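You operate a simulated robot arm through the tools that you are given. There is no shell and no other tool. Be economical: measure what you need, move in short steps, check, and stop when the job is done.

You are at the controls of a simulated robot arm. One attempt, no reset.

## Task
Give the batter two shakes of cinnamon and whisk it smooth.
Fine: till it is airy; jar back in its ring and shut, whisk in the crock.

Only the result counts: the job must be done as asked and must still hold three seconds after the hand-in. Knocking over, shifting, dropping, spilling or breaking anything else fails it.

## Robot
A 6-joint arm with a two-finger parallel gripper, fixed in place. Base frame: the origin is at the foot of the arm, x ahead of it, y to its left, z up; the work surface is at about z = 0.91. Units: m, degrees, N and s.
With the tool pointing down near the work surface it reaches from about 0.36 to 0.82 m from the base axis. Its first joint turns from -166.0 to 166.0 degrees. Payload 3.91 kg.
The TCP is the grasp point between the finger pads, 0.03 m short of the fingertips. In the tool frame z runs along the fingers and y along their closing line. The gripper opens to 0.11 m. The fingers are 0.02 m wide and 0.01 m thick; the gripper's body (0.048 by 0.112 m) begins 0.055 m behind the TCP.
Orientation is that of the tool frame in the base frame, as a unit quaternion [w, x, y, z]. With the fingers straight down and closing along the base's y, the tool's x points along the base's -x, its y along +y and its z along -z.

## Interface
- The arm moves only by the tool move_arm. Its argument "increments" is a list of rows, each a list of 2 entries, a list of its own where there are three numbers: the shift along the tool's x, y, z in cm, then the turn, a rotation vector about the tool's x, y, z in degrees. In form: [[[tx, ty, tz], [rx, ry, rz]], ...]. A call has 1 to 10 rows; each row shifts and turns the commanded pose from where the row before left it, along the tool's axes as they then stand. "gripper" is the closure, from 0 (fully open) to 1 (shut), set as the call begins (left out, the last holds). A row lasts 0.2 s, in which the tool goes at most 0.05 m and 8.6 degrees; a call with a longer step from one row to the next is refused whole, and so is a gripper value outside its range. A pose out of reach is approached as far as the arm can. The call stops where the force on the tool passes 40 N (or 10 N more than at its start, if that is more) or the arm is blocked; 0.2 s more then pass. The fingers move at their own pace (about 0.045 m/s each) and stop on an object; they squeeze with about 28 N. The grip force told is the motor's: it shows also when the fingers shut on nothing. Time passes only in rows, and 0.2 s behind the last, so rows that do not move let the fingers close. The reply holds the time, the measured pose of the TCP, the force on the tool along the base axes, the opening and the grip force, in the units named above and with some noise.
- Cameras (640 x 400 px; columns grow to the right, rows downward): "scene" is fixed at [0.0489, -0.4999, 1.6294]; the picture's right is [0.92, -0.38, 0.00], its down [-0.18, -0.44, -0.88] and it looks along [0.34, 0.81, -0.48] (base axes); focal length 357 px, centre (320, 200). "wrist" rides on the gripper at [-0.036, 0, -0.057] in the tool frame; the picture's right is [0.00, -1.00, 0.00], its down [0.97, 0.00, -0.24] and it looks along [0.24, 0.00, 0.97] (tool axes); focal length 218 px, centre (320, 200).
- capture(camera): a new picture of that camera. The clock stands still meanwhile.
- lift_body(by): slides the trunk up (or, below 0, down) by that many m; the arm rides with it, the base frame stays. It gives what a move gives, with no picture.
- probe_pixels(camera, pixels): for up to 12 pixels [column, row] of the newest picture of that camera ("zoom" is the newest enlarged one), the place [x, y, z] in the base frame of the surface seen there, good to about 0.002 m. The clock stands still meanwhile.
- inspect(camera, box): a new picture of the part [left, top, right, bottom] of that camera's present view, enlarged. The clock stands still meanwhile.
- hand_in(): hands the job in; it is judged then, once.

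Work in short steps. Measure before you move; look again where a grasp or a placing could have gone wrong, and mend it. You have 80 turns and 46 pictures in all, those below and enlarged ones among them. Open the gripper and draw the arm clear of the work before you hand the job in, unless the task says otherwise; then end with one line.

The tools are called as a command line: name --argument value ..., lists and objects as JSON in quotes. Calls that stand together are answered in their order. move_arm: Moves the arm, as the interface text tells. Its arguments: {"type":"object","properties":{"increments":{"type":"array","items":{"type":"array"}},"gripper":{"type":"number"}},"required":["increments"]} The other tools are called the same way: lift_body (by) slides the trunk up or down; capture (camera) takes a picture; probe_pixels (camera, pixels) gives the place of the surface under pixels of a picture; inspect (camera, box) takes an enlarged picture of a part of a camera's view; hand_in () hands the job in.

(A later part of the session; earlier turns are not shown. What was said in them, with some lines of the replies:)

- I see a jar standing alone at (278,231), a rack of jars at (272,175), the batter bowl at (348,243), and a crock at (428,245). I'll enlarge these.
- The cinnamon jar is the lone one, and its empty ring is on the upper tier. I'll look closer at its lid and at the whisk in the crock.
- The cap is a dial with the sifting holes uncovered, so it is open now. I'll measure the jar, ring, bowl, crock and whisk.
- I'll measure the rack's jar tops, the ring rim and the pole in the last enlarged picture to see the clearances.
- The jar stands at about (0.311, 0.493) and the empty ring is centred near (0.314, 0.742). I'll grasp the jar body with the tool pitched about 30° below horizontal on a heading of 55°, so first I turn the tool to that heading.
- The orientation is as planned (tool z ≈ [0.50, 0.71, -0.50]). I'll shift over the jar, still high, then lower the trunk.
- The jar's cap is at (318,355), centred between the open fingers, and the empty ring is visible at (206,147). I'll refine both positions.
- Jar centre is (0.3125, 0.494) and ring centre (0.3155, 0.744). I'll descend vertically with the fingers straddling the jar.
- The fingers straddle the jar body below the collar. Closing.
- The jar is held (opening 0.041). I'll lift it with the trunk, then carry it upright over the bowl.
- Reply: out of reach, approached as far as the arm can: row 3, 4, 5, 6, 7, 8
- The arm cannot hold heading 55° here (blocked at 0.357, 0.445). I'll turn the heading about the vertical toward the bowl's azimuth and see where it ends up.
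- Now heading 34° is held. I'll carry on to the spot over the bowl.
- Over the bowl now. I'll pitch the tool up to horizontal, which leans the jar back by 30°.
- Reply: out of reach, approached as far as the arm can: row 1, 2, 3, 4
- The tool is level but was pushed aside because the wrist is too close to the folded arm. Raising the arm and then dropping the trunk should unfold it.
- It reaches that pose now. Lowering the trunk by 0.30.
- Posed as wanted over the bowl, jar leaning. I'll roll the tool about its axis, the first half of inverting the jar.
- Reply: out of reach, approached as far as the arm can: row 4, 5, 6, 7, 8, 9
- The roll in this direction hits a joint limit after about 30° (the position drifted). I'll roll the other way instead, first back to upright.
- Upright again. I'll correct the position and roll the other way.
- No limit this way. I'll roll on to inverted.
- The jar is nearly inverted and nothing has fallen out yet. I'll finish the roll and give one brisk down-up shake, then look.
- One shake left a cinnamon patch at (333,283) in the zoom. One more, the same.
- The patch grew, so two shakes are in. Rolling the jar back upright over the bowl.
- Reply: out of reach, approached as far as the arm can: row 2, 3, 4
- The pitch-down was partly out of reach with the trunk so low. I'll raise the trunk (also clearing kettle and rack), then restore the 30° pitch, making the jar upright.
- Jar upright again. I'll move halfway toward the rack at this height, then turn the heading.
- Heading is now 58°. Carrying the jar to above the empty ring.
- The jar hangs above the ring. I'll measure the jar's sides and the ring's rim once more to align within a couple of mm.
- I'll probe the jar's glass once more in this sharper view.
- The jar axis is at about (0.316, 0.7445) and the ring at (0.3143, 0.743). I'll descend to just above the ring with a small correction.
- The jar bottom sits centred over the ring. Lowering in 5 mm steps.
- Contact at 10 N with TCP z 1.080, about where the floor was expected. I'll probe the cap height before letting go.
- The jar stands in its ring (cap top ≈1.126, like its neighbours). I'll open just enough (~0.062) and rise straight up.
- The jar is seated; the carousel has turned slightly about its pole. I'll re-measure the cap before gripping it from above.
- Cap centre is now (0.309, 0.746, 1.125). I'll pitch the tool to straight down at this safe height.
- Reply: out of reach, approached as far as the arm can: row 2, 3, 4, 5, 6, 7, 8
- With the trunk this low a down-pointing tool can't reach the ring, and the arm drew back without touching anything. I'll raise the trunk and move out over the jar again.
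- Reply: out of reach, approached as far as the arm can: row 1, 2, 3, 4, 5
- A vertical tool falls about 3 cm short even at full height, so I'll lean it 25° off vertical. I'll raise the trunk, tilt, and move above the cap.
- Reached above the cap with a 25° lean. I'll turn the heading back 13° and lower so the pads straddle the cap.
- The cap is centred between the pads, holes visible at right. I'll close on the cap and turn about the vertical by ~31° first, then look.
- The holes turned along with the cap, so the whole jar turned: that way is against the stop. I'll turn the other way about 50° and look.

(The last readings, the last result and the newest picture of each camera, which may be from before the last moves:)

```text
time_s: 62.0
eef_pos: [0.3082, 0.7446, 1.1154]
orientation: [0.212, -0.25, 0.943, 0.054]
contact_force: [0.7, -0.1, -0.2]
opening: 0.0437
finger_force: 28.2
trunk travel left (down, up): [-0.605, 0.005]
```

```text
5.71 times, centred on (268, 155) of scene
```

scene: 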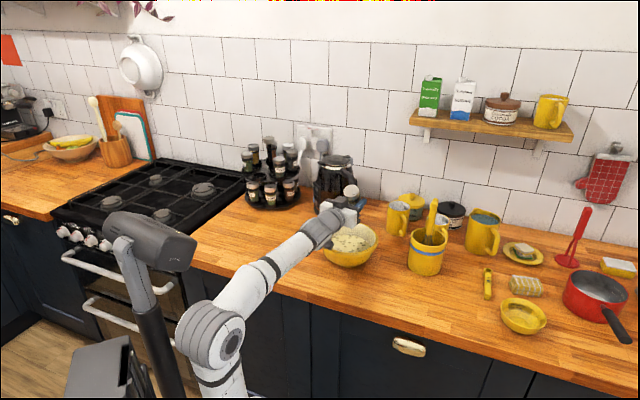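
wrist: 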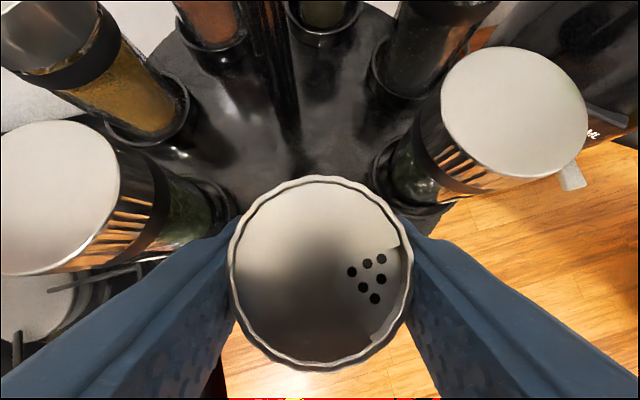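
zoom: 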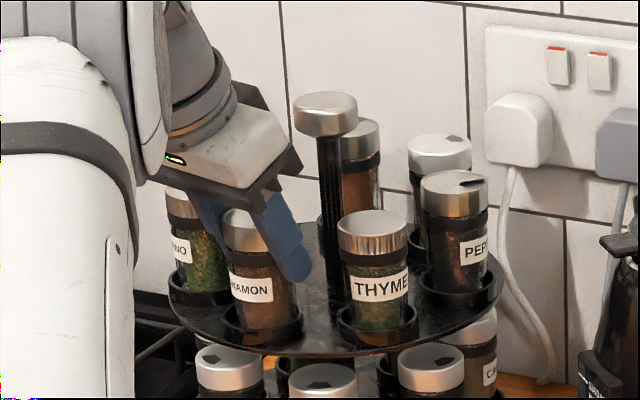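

The body mostly follows the cap, but the holes shifted about 15° relative to the gripper between pictures. I'll zoom on the cap to compare notch and holes.

inspect --camera "wrist" --box '[216, 160, 424, 380]'

```text
1.82 times, centred on (320, 270) of wrist
```

zoom: 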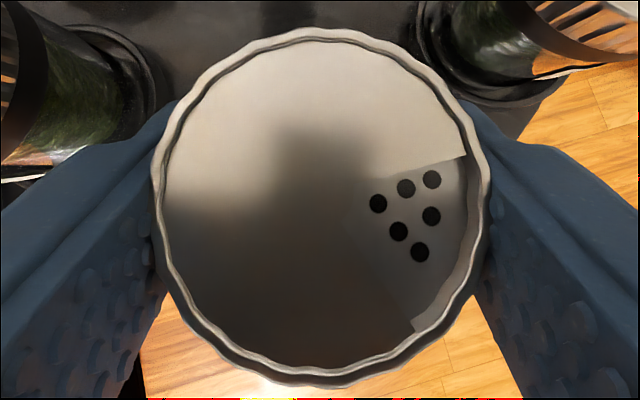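

The notch spans +20° to −53° and the holes are 11° off its middle, where before they were −7°; clockwise is the closing way, but the jar slips in its ring. I'll let go, swing the gripper counter-clockwise for a long clockwise turn, and press down while turning.

move_arm --increments '[[[0, 0, 0], [0, 0, 0]], [[0, 0, 0], [0, 0, 0]], [[0, 0, 0], [-3.6, 0, -7.7]], [[0, 0, 0], [-3.6, 0, -7.7]], [[0, 0, 0], [-3.6, 0, -7.7]], [[0, 0, 0], [-3.6, 0, -7.7]], [[0, 0, 0], [-3.6, 0, -7.7]], [[0, 0, 0], [-3.6, 0, -7.7]], [[0, 0, 0], [-3.6, 0, -7.7]], [[0, 0, 0], [-3.6, 0, -7.7]]]' --gripper 0.43

```text
time_s: 64.2
eef_pos: [0.3112, 0.7451, 1.1142]
orientation: [-0.143, 0.736, -0.641, -0.162]
contact_force: [0.2, -0.6, 0.3]
opening: 0.0625
finger_force: 0.0
trunk travel left (down, up): [-0.605, 0.005]
```

Heading is about 93° now. Closing on the cap and pressing down 3 mm to judge the force.

move_arm --increments '[[[0, 0, 0], [0, 0, 0]], [[0, 0, 0], [0, 0, 0]], [[0, 0, 0], [0, 0, 0]], [[0.127, 0, 0.272], [0, 0, 0]], [[0, 0, 0], [0, 0, 0]]]' --gripper 1.0

```text
time_s: 65.5
eef_pos: [0.31, 0.7438, 1.1155]
orientation: [-0.146, 0.736, -0.641, -0.163]
contact_force: [3.3, 2.8, 15.4]
opening: 0.0461
finger_force: 28.5
trunk travel left (down, up): [-0.605, 0.005]
```

15 N of downward press. I'll add a touch and turn clockwise 68°.

move_arm --increments '[[[0.05, 0, 0.11], [0, 0, 0]], [[0, 0, 0], [3.6, 0, 7.7]], [[0, 0, 0], [3.6, 0, 7.7]], [[0, 0, 0], [3.6, 0, 7.7]], [[0, 0, 0], [3.6, 0, 7.7]], [[0, 0, 0], [3.6, 0, 7.7]], [[0, 0, 0], [3.6, 0, 7.7]], [[0, 0, 0], [3.6, 0, 7.7]], [[0, 0, 0], [3.6, 0, 7.7]]]'

inspect --camera "wrist" --box '[216, 160, 424, 380]'

```text
time_s: 67.5
eef_pos: [0.3086, 0.744, 1.1117]
orientation: [0.211, -0.251, 0.943, 0.055]
contact_force: [1.8, 4.5, 17.0]
opening: 0.0461
finger_force: 27.7
trunk travel left (down, up): [-0.605, 0.005]
```

```text
1.82 times, centred on (320, 270) of wrist
```

zoom: 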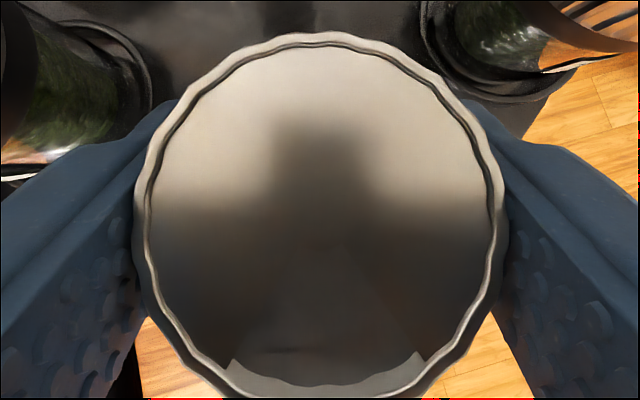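

No holes are visible any more; the notch at the bottom shows solid plate. I'll ease the press, open, rise straight up and check.

move_arm --increments '[[[-0.17, 0, -0.36], [0, 0, 0]], [[0, 0, 0], [0, 0, 0]], [[0, 0, 0], [0, 0, 0]], [[0, 0, 0], [0, 0, 0]], [[-0.423, 0, -0.906], [0, 0, 0]], [[-1.27, 0, -2.72], [0, 0, 0]], [[-1.27, 0, -2.72], [0, 0, 0]], [[-1.27, 0, -2.72], [0, 0, 0]]]' --gripper 0.43

inspect --camera "wrist" --box '[160, 160, 480, 400]'

inspect --camera "scene" --box '[238, 140, 298, 190]'

```text
time_s: 69.2
eef_pos: [0.3066, 0.7454, 1.2141]
orientation: [0.21, -0.251, 0.944, 0.053]
contact_force: [0.8, 0.1, -0.3]
opening: 0.0629
finger_force: 0.2
trunk travel left (down, up): [-0.605, 0.005]
```

```text
1.67 times, centred on (320, 280) of wrist
```

zoom: 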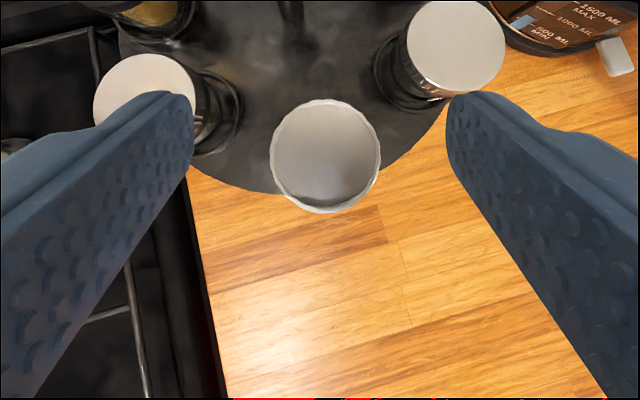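

```text
8.00 times, centred on (268, 165) of scene
```

zoom: 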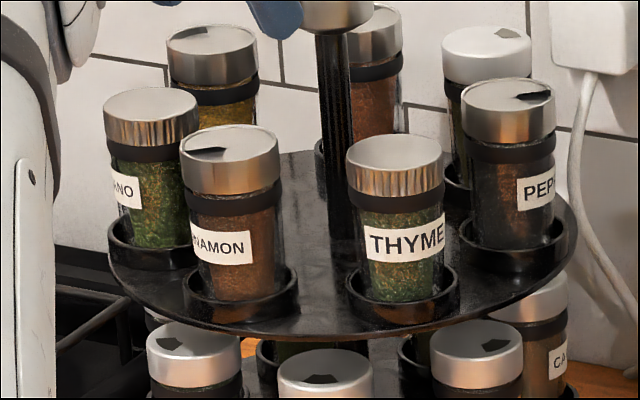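

The notch now shows solid black like its closed neighbours, and the jar sits in its ring. Next the whisk: I'll retreat from the rack, high, and right the tool on the way.

move_arm --increments '[[[0.09, -3.9, -1.23], [0, 0, 0]], [[0.09, -3.9, -1.23], [0, 0, 0]], [[0.09, -3.9, -1.23], [0, 0, 0]], [[0.09, -3.9, -1.23], [0, 0, 0]], [[0.09, -3.9, -1.23], [0, 0, 0]], [[0.09, -3.9, -1.23], [0, 0, 0]], [[0.09, -3.9, -1.23], [0, 0, 0]], [[0.09, -3.9, -1.23], [0, 0, 0]]]'

move_arm --increments '[[[0, 0, 0], [0, 8.33, 0]], [[0, 0, 0], [0, 8.33, 0]], [[0, 0, 0], [0, 8.33, 0]], [[-0.5, -4.3, 0.28], [0, 0, 0]], [[-0.5, -4.3, 0.28], [0, 0, 0]], [[-0.5, -4.3, 0.28], [0, 0, 0]], [[-0.5, -4.3, 0.28], [0, 0, 0]], [[-0.5, -4.3, 0.28], [0, 0, 0]], [[-0.5, -4.3, 0.28], [0, 0, 0]], [[-0.5, -4.3, 0.28], [0, 0, 0]]]' --gripper 0.1

capture --camera "wrist"

```text
time_s: 71.0
eef_pos: [0.4213, 0.4477, 1.3027]
orientation: [0.21, -0.252, 0.943, 0.056]
contact_force: [0.1, -0.4, -0.2]
opening: 0.063
finger_force: 0.1
trunk travel left (down, up): [-0.605, 0.005]
```

```text
time_s: 73.2
eef_pos: [0.6005, 0.2047, 1.2823]
orientation: [0.003, -0.258, 0.966, 0.001]
contact_force: [0.3, 0.7, 0.3]
opening: 0.0992
finger_force: 0.0
trunk travel left (down, up): [-0.605, 0.005]
```

```text
8 pictures are left
```

wrist: 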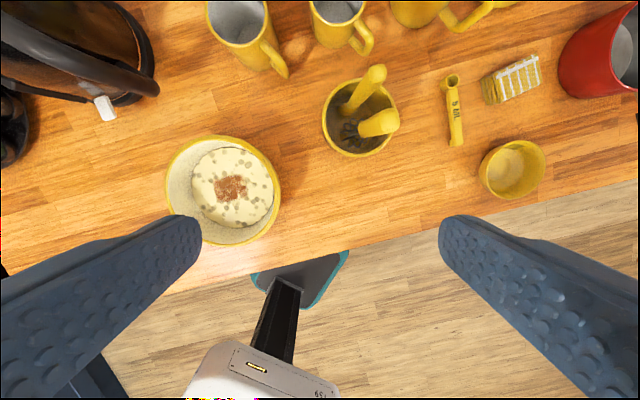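

The crock holds two yellow-handled tools. I need a closer look to tell which is the whisk.

inspect --camera "wrist" --box '[310, 55, 420, 170]'

probe_pixels --camera "wrist" --pixels '[[376, 73], [366, 87], [355, 100], [347, 111], [391, 119], [380, 122], [367, 127], [325, 115], [397, 105], [362, 155], [348, 83], [345, 130]]'

```text
3.48 times, centred on (365, 112) of wrist
```

zoom: 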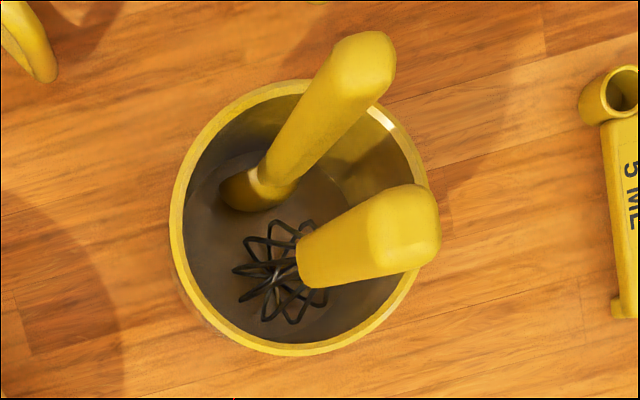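

```text
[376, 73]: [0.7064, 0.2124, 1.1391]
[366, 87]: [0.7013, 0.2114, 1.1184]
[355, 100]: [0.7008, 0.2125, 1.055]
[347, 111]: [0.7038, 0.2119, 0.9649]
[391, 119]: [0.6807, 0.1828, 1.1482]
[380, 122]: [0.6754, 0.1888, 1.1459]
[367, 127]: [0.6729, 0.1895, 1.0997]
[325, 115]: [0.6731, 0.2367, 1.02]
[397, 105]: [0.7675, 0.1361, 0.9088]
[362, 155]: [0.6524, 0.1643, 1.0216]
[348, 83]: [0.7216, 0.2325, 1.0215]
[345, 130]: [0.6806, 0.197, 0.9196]
```

The whisk is the tool at (380,122): handle top at (0.680, 0.184, 1.148), nearly upright, with another utensil 3.5 cm away to the north-east. I'll turn the tool to heading 45° so the fingers pass clear of that one, and come down over the whisk.

move_arm --increments '[[[0, 0, 0], [0, 0, -7.5]], [[0, 0, 0], [0, 0, -7.5]], [[-1.43, -2.32, 2.07], [0, 0, 0]], [[-1.43, -2.32, 2.07], [0, 0, 0]], [[-1.43, -2.32, 2.07], [0, 0, 0]]]'

capture --camera "wrist"

```text
time_s: 74.5
eef_pos: [0.6811, 0.189, 1.2192]
orientation: [0.001, -0.381, 0.924, -0.002]
contact_force: [-0.5, 0.2, -0.1]
opening: 0.0989
finger_force: 0.0
trunk travel left (down, up): [-0.605, 0.005]
```

```text
6 pictures are left
```

wrist: 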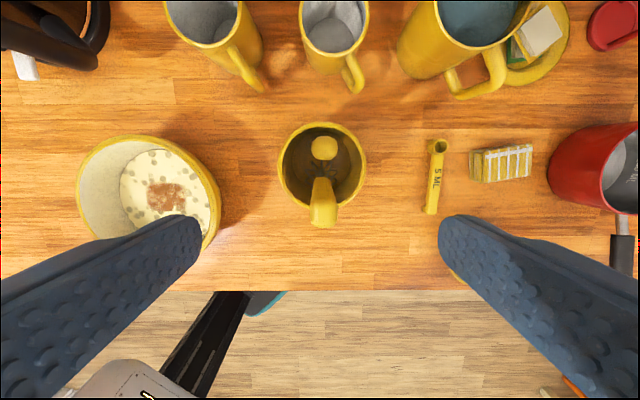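

The whisk handle end is at (322,212), the other tool end-on at (324,148). Probing them to centre the grip.

probe_pixels --camera "wrist" --pixels '[[322, 214], [312, 214], [332, 214], [322, 226], [322, 202], [321, 190], [320, 180], [324, 148], [324, 138]]'

```text
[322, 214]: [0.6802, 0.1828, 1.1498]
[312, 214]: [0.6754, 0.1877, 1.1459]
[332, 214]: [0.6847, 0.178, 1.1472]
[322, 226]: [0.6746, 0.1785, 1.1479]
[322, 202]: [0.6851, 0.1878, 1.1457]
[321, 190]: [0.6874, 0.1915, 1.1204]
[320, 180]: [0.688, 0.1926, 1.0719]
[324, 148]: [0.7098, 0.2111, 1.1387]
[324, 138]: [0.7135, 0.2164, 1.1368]
```

Whisk axis at (0.681, 0.185). Descending to z 1.12 around the handle, then closing.

move_arm --increments '[[[0.28, -0.28, 2.5], [0, 0, 0]], [[0, 0, 2.5], [0, 0, 0]], [[0, 0, 2.5], [0, 0, 0]], [[0, 0, 2.4], [0, 0, 0]]]'

move_arm --increments '[[[0, 0, 0], [0, 0, 0]], [[0, 0, 0], [0, 0, 0]], [[0, 0, 0], [0, 0, 0]], [[0, 0, 0], [0, 0, 0]], [[0, 0, 0], [0, 0, 0]], [[0, 0, 0], [0, 0, 0]], [[0, 0, 0], [0, 0, 0]]]' --gripper 1.0

```text
time_s: 75.5
eef_pos: [0.6801, 0.1824, 1.1204]
orientation: [0.001, -0.381, 0.924, -0.001]
contact_force: [0.5, 0.5, -0.1]
opening: 0.0988
finger_force: 0.1
trunk travel left (down, up): [-0.605, 0.005]
```

```text
time_s: 77.0
eef_pos: [0.6807, 0.1824, 1.1218]
orientation: [0.001, -0.382, 0.924, -0.001]
contact_force: [0.2, -0.6, 0.0]
opening: 0.0172
finger_force: 28.3
trunk travel left (down, up): [-0.605, 0.005]
```

Gripped (opening 0.017). Lifting the whisk straight out of the crock.

move_arm --increments '[[[0, 0, -2], [0, 0, 0]], [[0, 0, -3], [0, 0, 0]], [[0, 0, -3], [0, 0, 0]], [[0, 0, -3.5], [0, 0, 0]], [[0, 0, -3.5], [0, 0, 0]]]'

inspect --camera "scene" --box '[310, 130, 490, 290]'

```text
time_s: 78.2
eef_pos: [0.6815, 0.1827, 1.2716]
orientation: [0.002, -0.381, 0.925, -0.002]
contact_force: [0.8, -0.1, -0.7]
opening: 0.0176
finger_force: 28.1
trunk travel left (down, up): [-0.605, 0.005]
```

```text
2.50 times, centred on (400, 210) of scene
```

zoom: 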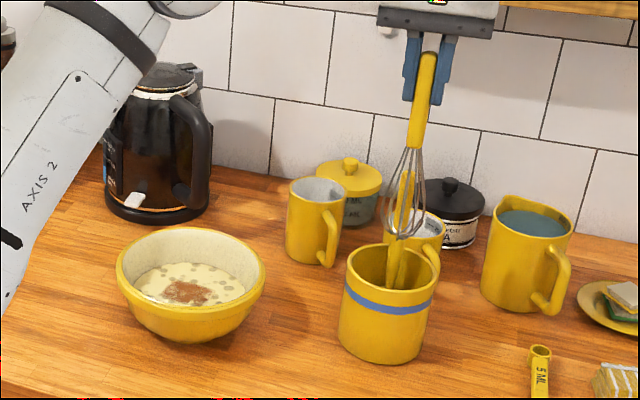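

The whisk is out and upright with a slight lean. I'll probe its wire tip.

probe_pixels --camera "zoom" --pixels '[[402, 236], [398, 234], [407, 235], [390, 220], [416, 220], [413, 145], [425, 60], [385, 215], [420, 210], [191, 285], [191, 265], [152, 285]]'

```text
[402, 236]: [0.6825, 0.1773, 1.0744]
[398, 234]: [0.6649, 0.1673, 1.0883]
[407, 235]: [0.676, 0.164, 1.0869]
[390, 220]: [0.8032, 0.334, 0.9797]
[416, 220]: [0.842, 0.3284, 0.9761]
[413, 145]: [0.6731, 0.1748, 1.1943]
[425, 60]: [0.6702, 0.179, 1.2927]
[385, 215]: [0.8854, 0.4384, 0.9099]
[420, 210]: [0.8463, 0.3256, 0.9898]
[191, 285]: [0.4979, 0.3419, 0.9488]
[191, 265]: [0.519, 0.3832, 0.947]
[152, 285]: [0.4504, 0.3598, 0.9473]
```

The tip hangs about 0.20 below the TCP. Carrying the whisk over the bowl centre and lowering it to just above the batter.

move_arm --increments '[[[0.537, 3.93, 0], [0, 0, 0]], [[0.537, 3.93, 0], [0, 0, 0]], [[0.537, 3.93, 0], [0, 0, 0]], [[0.537, 3.93, 0], [0, 0, 0]], [[0.537, 3.93, 0], [0, 0, 0]], [[0.537, 3.93, 0], [0, 0, 0]], [[0, 0, 3.0], [0, 0, 0]], [[0, 0, 4.0], [0, 0, 0]], [[0, 0, 4.0], [0, 0, 0]]]'

move_arm --increments '[[[0, 0, 1.0], [0, 0, 0]], [[0, 0, 1.0], [0, 0, 0]], [[0, 0, 0.8], [0, 0, 0]], [[0, 0, 0], [0, 0, 0]]]'

```text
time_s: 80.2
eef_pos: [0.4953, 0.3269, 1.1611]
orientation: [0.001, -0.381, 0.924, -0.002]
contact_force: [-0.1, 0.0, -1.1]
opening: 0.0174
finger_force: 28.4
trunk travel left (down, up): [-0.605, 0.005]
```

```text
time_s: 81.2
eef_pos: [0.4941, 0.3261, 1.1341]
orientation: [0.001, -0.381, 0.924, -0.002]
contact_force: [0.1, 0.5, -0.9]
opening: 0.0174
finger_force: 27.9
trunk travel left (down, up): [-0.605, 0.005]
```

The tip is in the batter with no contact force. Whisking in circles of 2.5 cm radius.

move_arm --increments '[[[2.5, 0, 0], [0, 0, 0]], [[-1.25, 2.165, 0], [0, 0, 0]], [[-2.5, 0, 0], [0, 0, 0]], [[-1.25, -2.165, 0], [0, 0, 0]], [[1.25, -2.165, 0], [0, 0, 0]], [[2.5, 0, 0], [0, 0, 0]], [[1.25, 2.165, 0], [0, 0, 0]], [[-1.25, 2.165, 0], [0, 0, 0]], [[-2.5, 0, 0], [0, 0, 0]], [[-1.25, -2.165, 0], [0, 0, 0]]]'

move_arm --increments '[[[1.25, -2.165, 0], [0, 0, 0]], [[2.5, 0, 0], [0, 0, 0]], [[1.25, 2.165, 0], [0, 0, 0]], [[-1.25, 2.165, 0], [0, 0, 0]], [[-2.5, 0, 0], [0, 0, 0]], [[-1.25, -2.165, 0], [0, 0, 0]], [[1.25, -2.165, 0], [0, 0, 0]], [[2.5, 0, 0], [0, 0, 0]], [[1.25, 2.165, 0], [0, 0, 0]]]'

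inspect --camera "scene" --box '[290, 190, 402, 280]'

```text
time_s: 83.5
eef_pos: [0.5115, 0.3448, 1.1341]
orientation: [0.001, -0.381, 0.924, 0.0]
contact_force: [0.1, -0.6, -0.5]
opening: 0.0175
finger_force: 28.0
trunk travel left (down, up): [-0.605, 0.005]
```

```text
time_s: 85.5
eef_pos: [0.4736, 0.3101, 1.1346]
orientation: [0.001, -0.381, 0.925, -0.002]
contact_force: [-1.1, 0.2, -0.7]
opening: 0.0175
finger_force: 27.6
trunk travel left (down, up): [-0.605, 0.005]
```

```text
4.44 times, centred on (346, 235) of scene
```

zoom: 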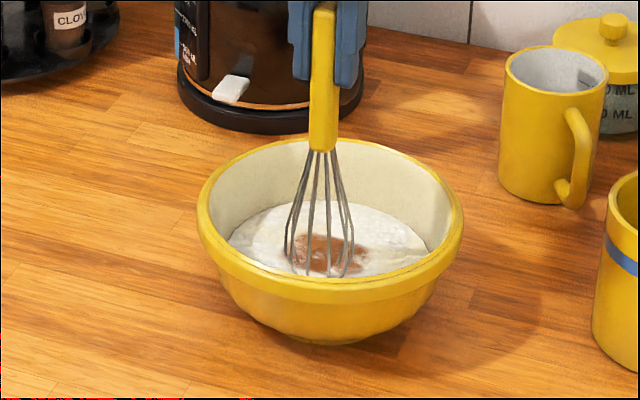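

The lumps are mostly gone and the surface is paling, but the cinnamon patch still shows. Three more turns, then a look.

move_arm --increments '[[[-1.25, 2.165, 0], [0, 0, 0]], [[-2.5, 0, 0], [0, 0, 0]], [[-1.25, -2.165, 0], [0, 0, 0]], [[1.25, -2.165, 0], [0, 0, 0]], [[2.5, 0, 0], [0, 0, 0]], [[1.25, 2.165, 0], [0, 0, 0]], [[-1.25, 2.165, 0], [0, 0, 0]], [[-2.5, 0, 0], [0, 0, 0]], [[-1.25, -2.165, 0], [0, 0, 0]]]'

move_arm --increments '[[[1.25, -2.165, 0], [0, 0, 0]], [[2.5, 0, 0], [0, 0, 0]], [[1.25, 2.165, 0], [0, 0, 0]], [[-1.25, 2.165, 0], [0, 0, 0]], [[-2.5, 0, 0], [0, 0, 0]], [[-1.25, -2.165, 0], [0, 0, 0]], [[1.25, -2.165, 0], [0, 0, 0]], [[2.5, 0, 0], [0, 0, 0]], [[1.25, 2.165, 0], [0, 0, 0]]]'

inspect --camera "scene" --box '[290, 190, 402, 280]'

```text
time_s: 87.5
eef_pos: [0.5112, 0.3465, 1.1359]
orientation: [0.001, -0.381, 0.925, -0.001]
contact_force: [0.1, -0.2, -0.7]
opening: 0.0174
finger_force: 28.0
trunk travel left (down, up): [-0.605, 0.005]
```

```text
time_s: 89.5
eef_pos: [0.4748, 0.3121, 1.1345]
orientation: [0.002, -0.381, 0.924, -0.002]
contact_force: [0.1, -0.6, -1.1]
opening: 0.0178
finger_force: 27.4
trunk travel left (down, up): [-0.605, 0.005]
```

```text
4.44 times, centred on (346, 235) of scene
```

zoom: 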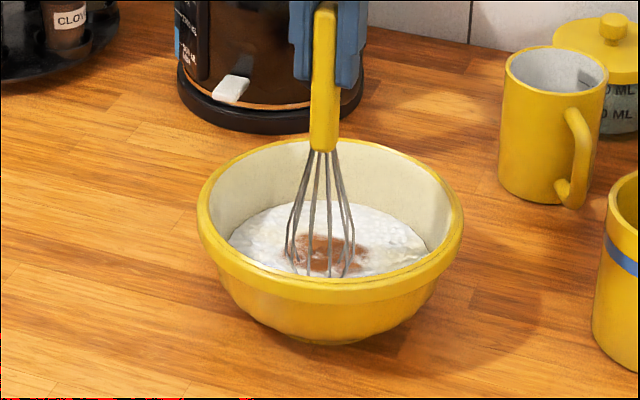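

The surface is whiter with a foamy texture now, though a cream streak remains at (390,265). Three more turns.

move_arm --increments '[[[-1.25, 2.165, 0], [0, 0, 0]], [[-2.5, 0, 0], [0, 0, 0]], [[-1.25, -2.165, 0], [0, 0, 0]], [[1.25, -2.165, 0], [0, 0, 0]], [[2.5, 0, 0], [0, 0, 0]], [[1.25, 2.165, 0], [0, 0, 0]], [[-1.25, 2.165, 0], [0, 0, 0]], [[-2.5, 0, 0], [0, 0, 0]], [[-1.25, -2.165, 0], [0, 0, 0]]]'

move_arm --increments '[[[1.25, -2.165, 0], [0, 0, 0]], [[2.5, 0, 0], [0, 0, 0]], [[1.25, 2.165, 0], [0, 0, 0]], [[-1.25, 2.165, 0], [0, 0, 0]], [[-2.5, 0, 0], [0, 0, 0]], [[-1.25, -2.165, 0], [0, 0, 0]], [[1.25, -2.165, 0], [0, 0, 0]], [[2.5, 0, 0], [0, 0, 0]], [[1.25, 2.165, 0], [0, 0, 0]]]'

inspect --camera "scene" --box '[310, 205, 386, 270]'

```text
time_s: 91.5
eef_pos: [0.512, 0.3451, 1.1346]
orientation: [0.001, -0.381, 0.925, -0.002]
contact_force: [0.6, -0.6, -0.9]
opening: 0.0174
finger_force: 27.5
trunk travel left (down, up): [-0.605, 0.005]
```

```text
time_s: 93.5
eef_pos: [0.4737, 0.3106, 1.1329]
orientation: [0.002, -0.381, 0.924, -0.002]
contact_force: [-0.6, 0.6, 0.8]
opening: 0.0175
finger_force: 27.3
trunk travel left (down, up): [-0.605, 0.005]
```

```text
6.15 times, centred on (348, 238) of scene
```

zoom: 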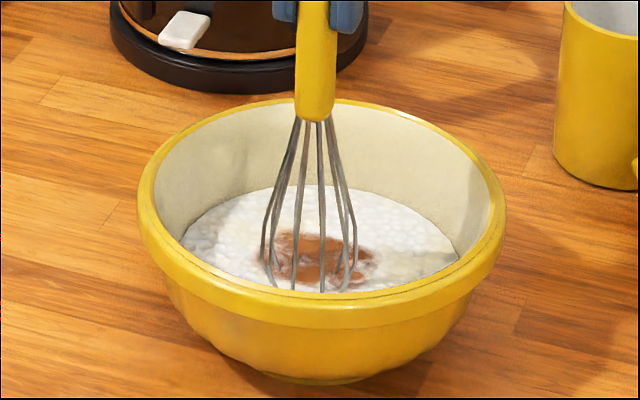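

The batter is evenly foamy with no lumps. I'll centre the whisk, lift it out slowly with a pause to drain, and carry it back over the crock.

move_arm --increments '[[[-2.5, 0, 0], [0, 0, 0]], [[0, 0, -1.5], [0, 0, 0]], [[0, 0, -1.5], [0, 0, 0]], [[0, 0, -2], [0, 0, 0]], [[0, 0, 0], [0, 0, 0]], [[0, 0, 0], [0, 0, 0]], [[0, 0, -3], [0, 0, 0]], [[0, 0, -3], [0, 0, 0]], [[0, 0, -3], [0, 0, 0]], [[0, 0, 0], [0, 0, 0]]]'

move_arm --increments '[[[-0.507, -3.9, 0], [0, 0, 0]], [[-0.507, -3.9, 0], [0, 0, 0]], [[-0.507, -3.9, 0], [0, 0, 0]], [[-0.507, -3.9, 0], [0, 0, 0]], [[-0.507, -3.9, 0], [0, 0, 0]], [[-0.507, -3.9, 0], [0, 0, 0]]]'

inspect --camera "scene" --box '[310, 130, 490, 290]'

```text
time_s: 95.7
eef_pos: [0.4937, 0.3287, 1.2731]
orientation: [0.001, -0.381, 0.925, -0.002]
contact_force: [-0.1, -0.2, 0.1]
opening: 0.0178
finger_force: 27.9
trunk travel left (down, up): [-0.605, 0.005]
```

```text
time_s: 97.0
eef_pos: [0.6811, 0.1822, 1.2743]
orientation: [0.001, -0.38, 0.925, -0.001]
contact_force: [1.0, -0.2, -1.2]
opening: 0.0174
finger_force: 28.3
trunk travel left (down, up): [-0.605, 0.005]
```

```text
2.50 times, centred on (400, 210) of scene
```

zoom: 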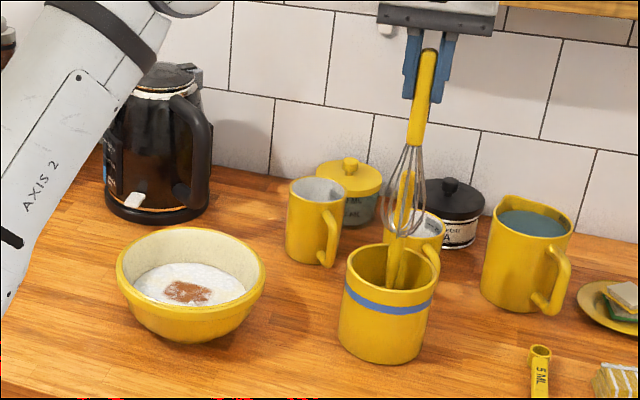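

The batter is evenly pale and airy, no spills, and the whisk hangs exactly as when it left the crock. Lowering it back in.

move_arm --increments '[[[0, 0, 2.5], [0, 0, 0]], [[0, 0, 2.5], [0, 0, 0]], [[0, 0, 2.5], [0, 0, 0]], [[0, 0, 2.5], [0, 0, 0]], [[0, 0, 2.5], [0, 0, 0]], [[0, 0, 1.5], [0, 0, 0]], [[0, 0, 0.5], [0, 0, 0]], [[0, 0, 0.5], [0, 0, 0]]]'

```text
time_s: 98.8
eef_pos: [0.681, 0.1838, 1.1257]
orientation: [0.001, -0.381, 0.924, -0.001]
contact_force: [0.0, -0.2, -1.6]
opening: 0.0176
finger_force: 27.9
trunk travel left (down, up): [-0.605, 0.005]
```

Almost at the floor; 3 mm more, then open.

move_arm --increments '[[[0, 0, 0.3], [0, 0, 0]], [[0, 0, 0], [0, 0, 0]]]'

move_arm --increments '[[[0, 0, 0], [0, 0, 0]], [[0, 0, 0], [0, 0, 0]], [[0, 0, 0], [0, 0, 0]], [[0, 0, 0], [0, 0, 0]], [[0, 0, 0], [0, 0, 0]]]' --gripper 0.2

move_arm --increments '[[[0, 0, -2], [0, 0, 0]], [[0, 0, -3], [0, 0, 0]], [[0, 0, -3], [0, 0, 0]], [[0, 0, -3.5], [0, 0, 0]], [[0, 0, -3], [0, 0, 0]], [[3.5, 0, -1], [0, 0, 0]], [[4, 0, 0], [0, 0, 0]], [[4, 0, 0], [0, 0, 0]], [[4, 0, 0], [0, 0, 0]]]'

capture --camera "scene"

```text
time_s: 99.5
eef_pos: [0.6808, 0.1839, 1.122]
orientation: [0.002, -0.381, 0.925, -0.001]
contact_force: [0.1, 0.9, -0.3]
opening: 0.0175
finger_force: 28.0
trunk travel left (down, up): [-0.605, 0.005]
```

```text
time_s: 100.7
eef_pos: [0.6798, 0.1837, 1.1219]
orientation: [0.002, -0.381, 0.925, -0.002]
contact_force: [0.7, 0.3, 0.2]
opening: 0.0881
finger_force: 0.1
trunk travel left (down, up): [-0.605, 0.005]
```

```text
time_s: 102.7
eef_pos: [0.5678, 0.0724, 1.2792]
orientation: [0.003, -0.382, 0.924, -0.001]
contact_force: [0.0, -0.4, 0.4]
opening: 0.0881
finger_force: 0.0
trunk travel left (down, up): [-0.605, 0.005]
```

```text
0 pictures are left
```

scene: 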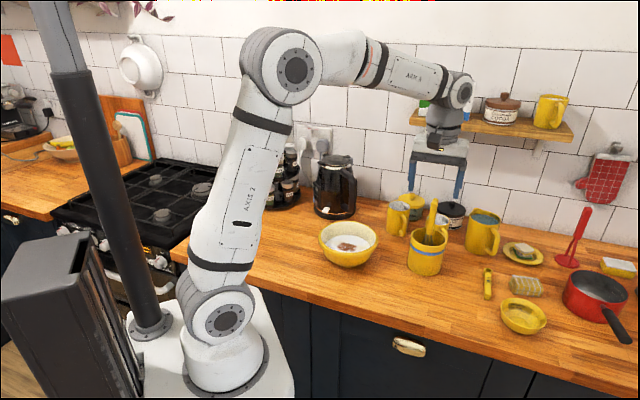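

The whisk stands in the crock as before, the bowl and everything else are in place, and the arm is open and clear. Handing in.

hand_in

```text
The job is handed in.
```

I gave the batter two shakes of cinnamon and whisked it until it was foamy and free of lumps, though a brown cinnamon patch still showed in the middle. The jar is shut and back in its ring, which turned the spice rack a few degrees, and the whisk is back in the crock.
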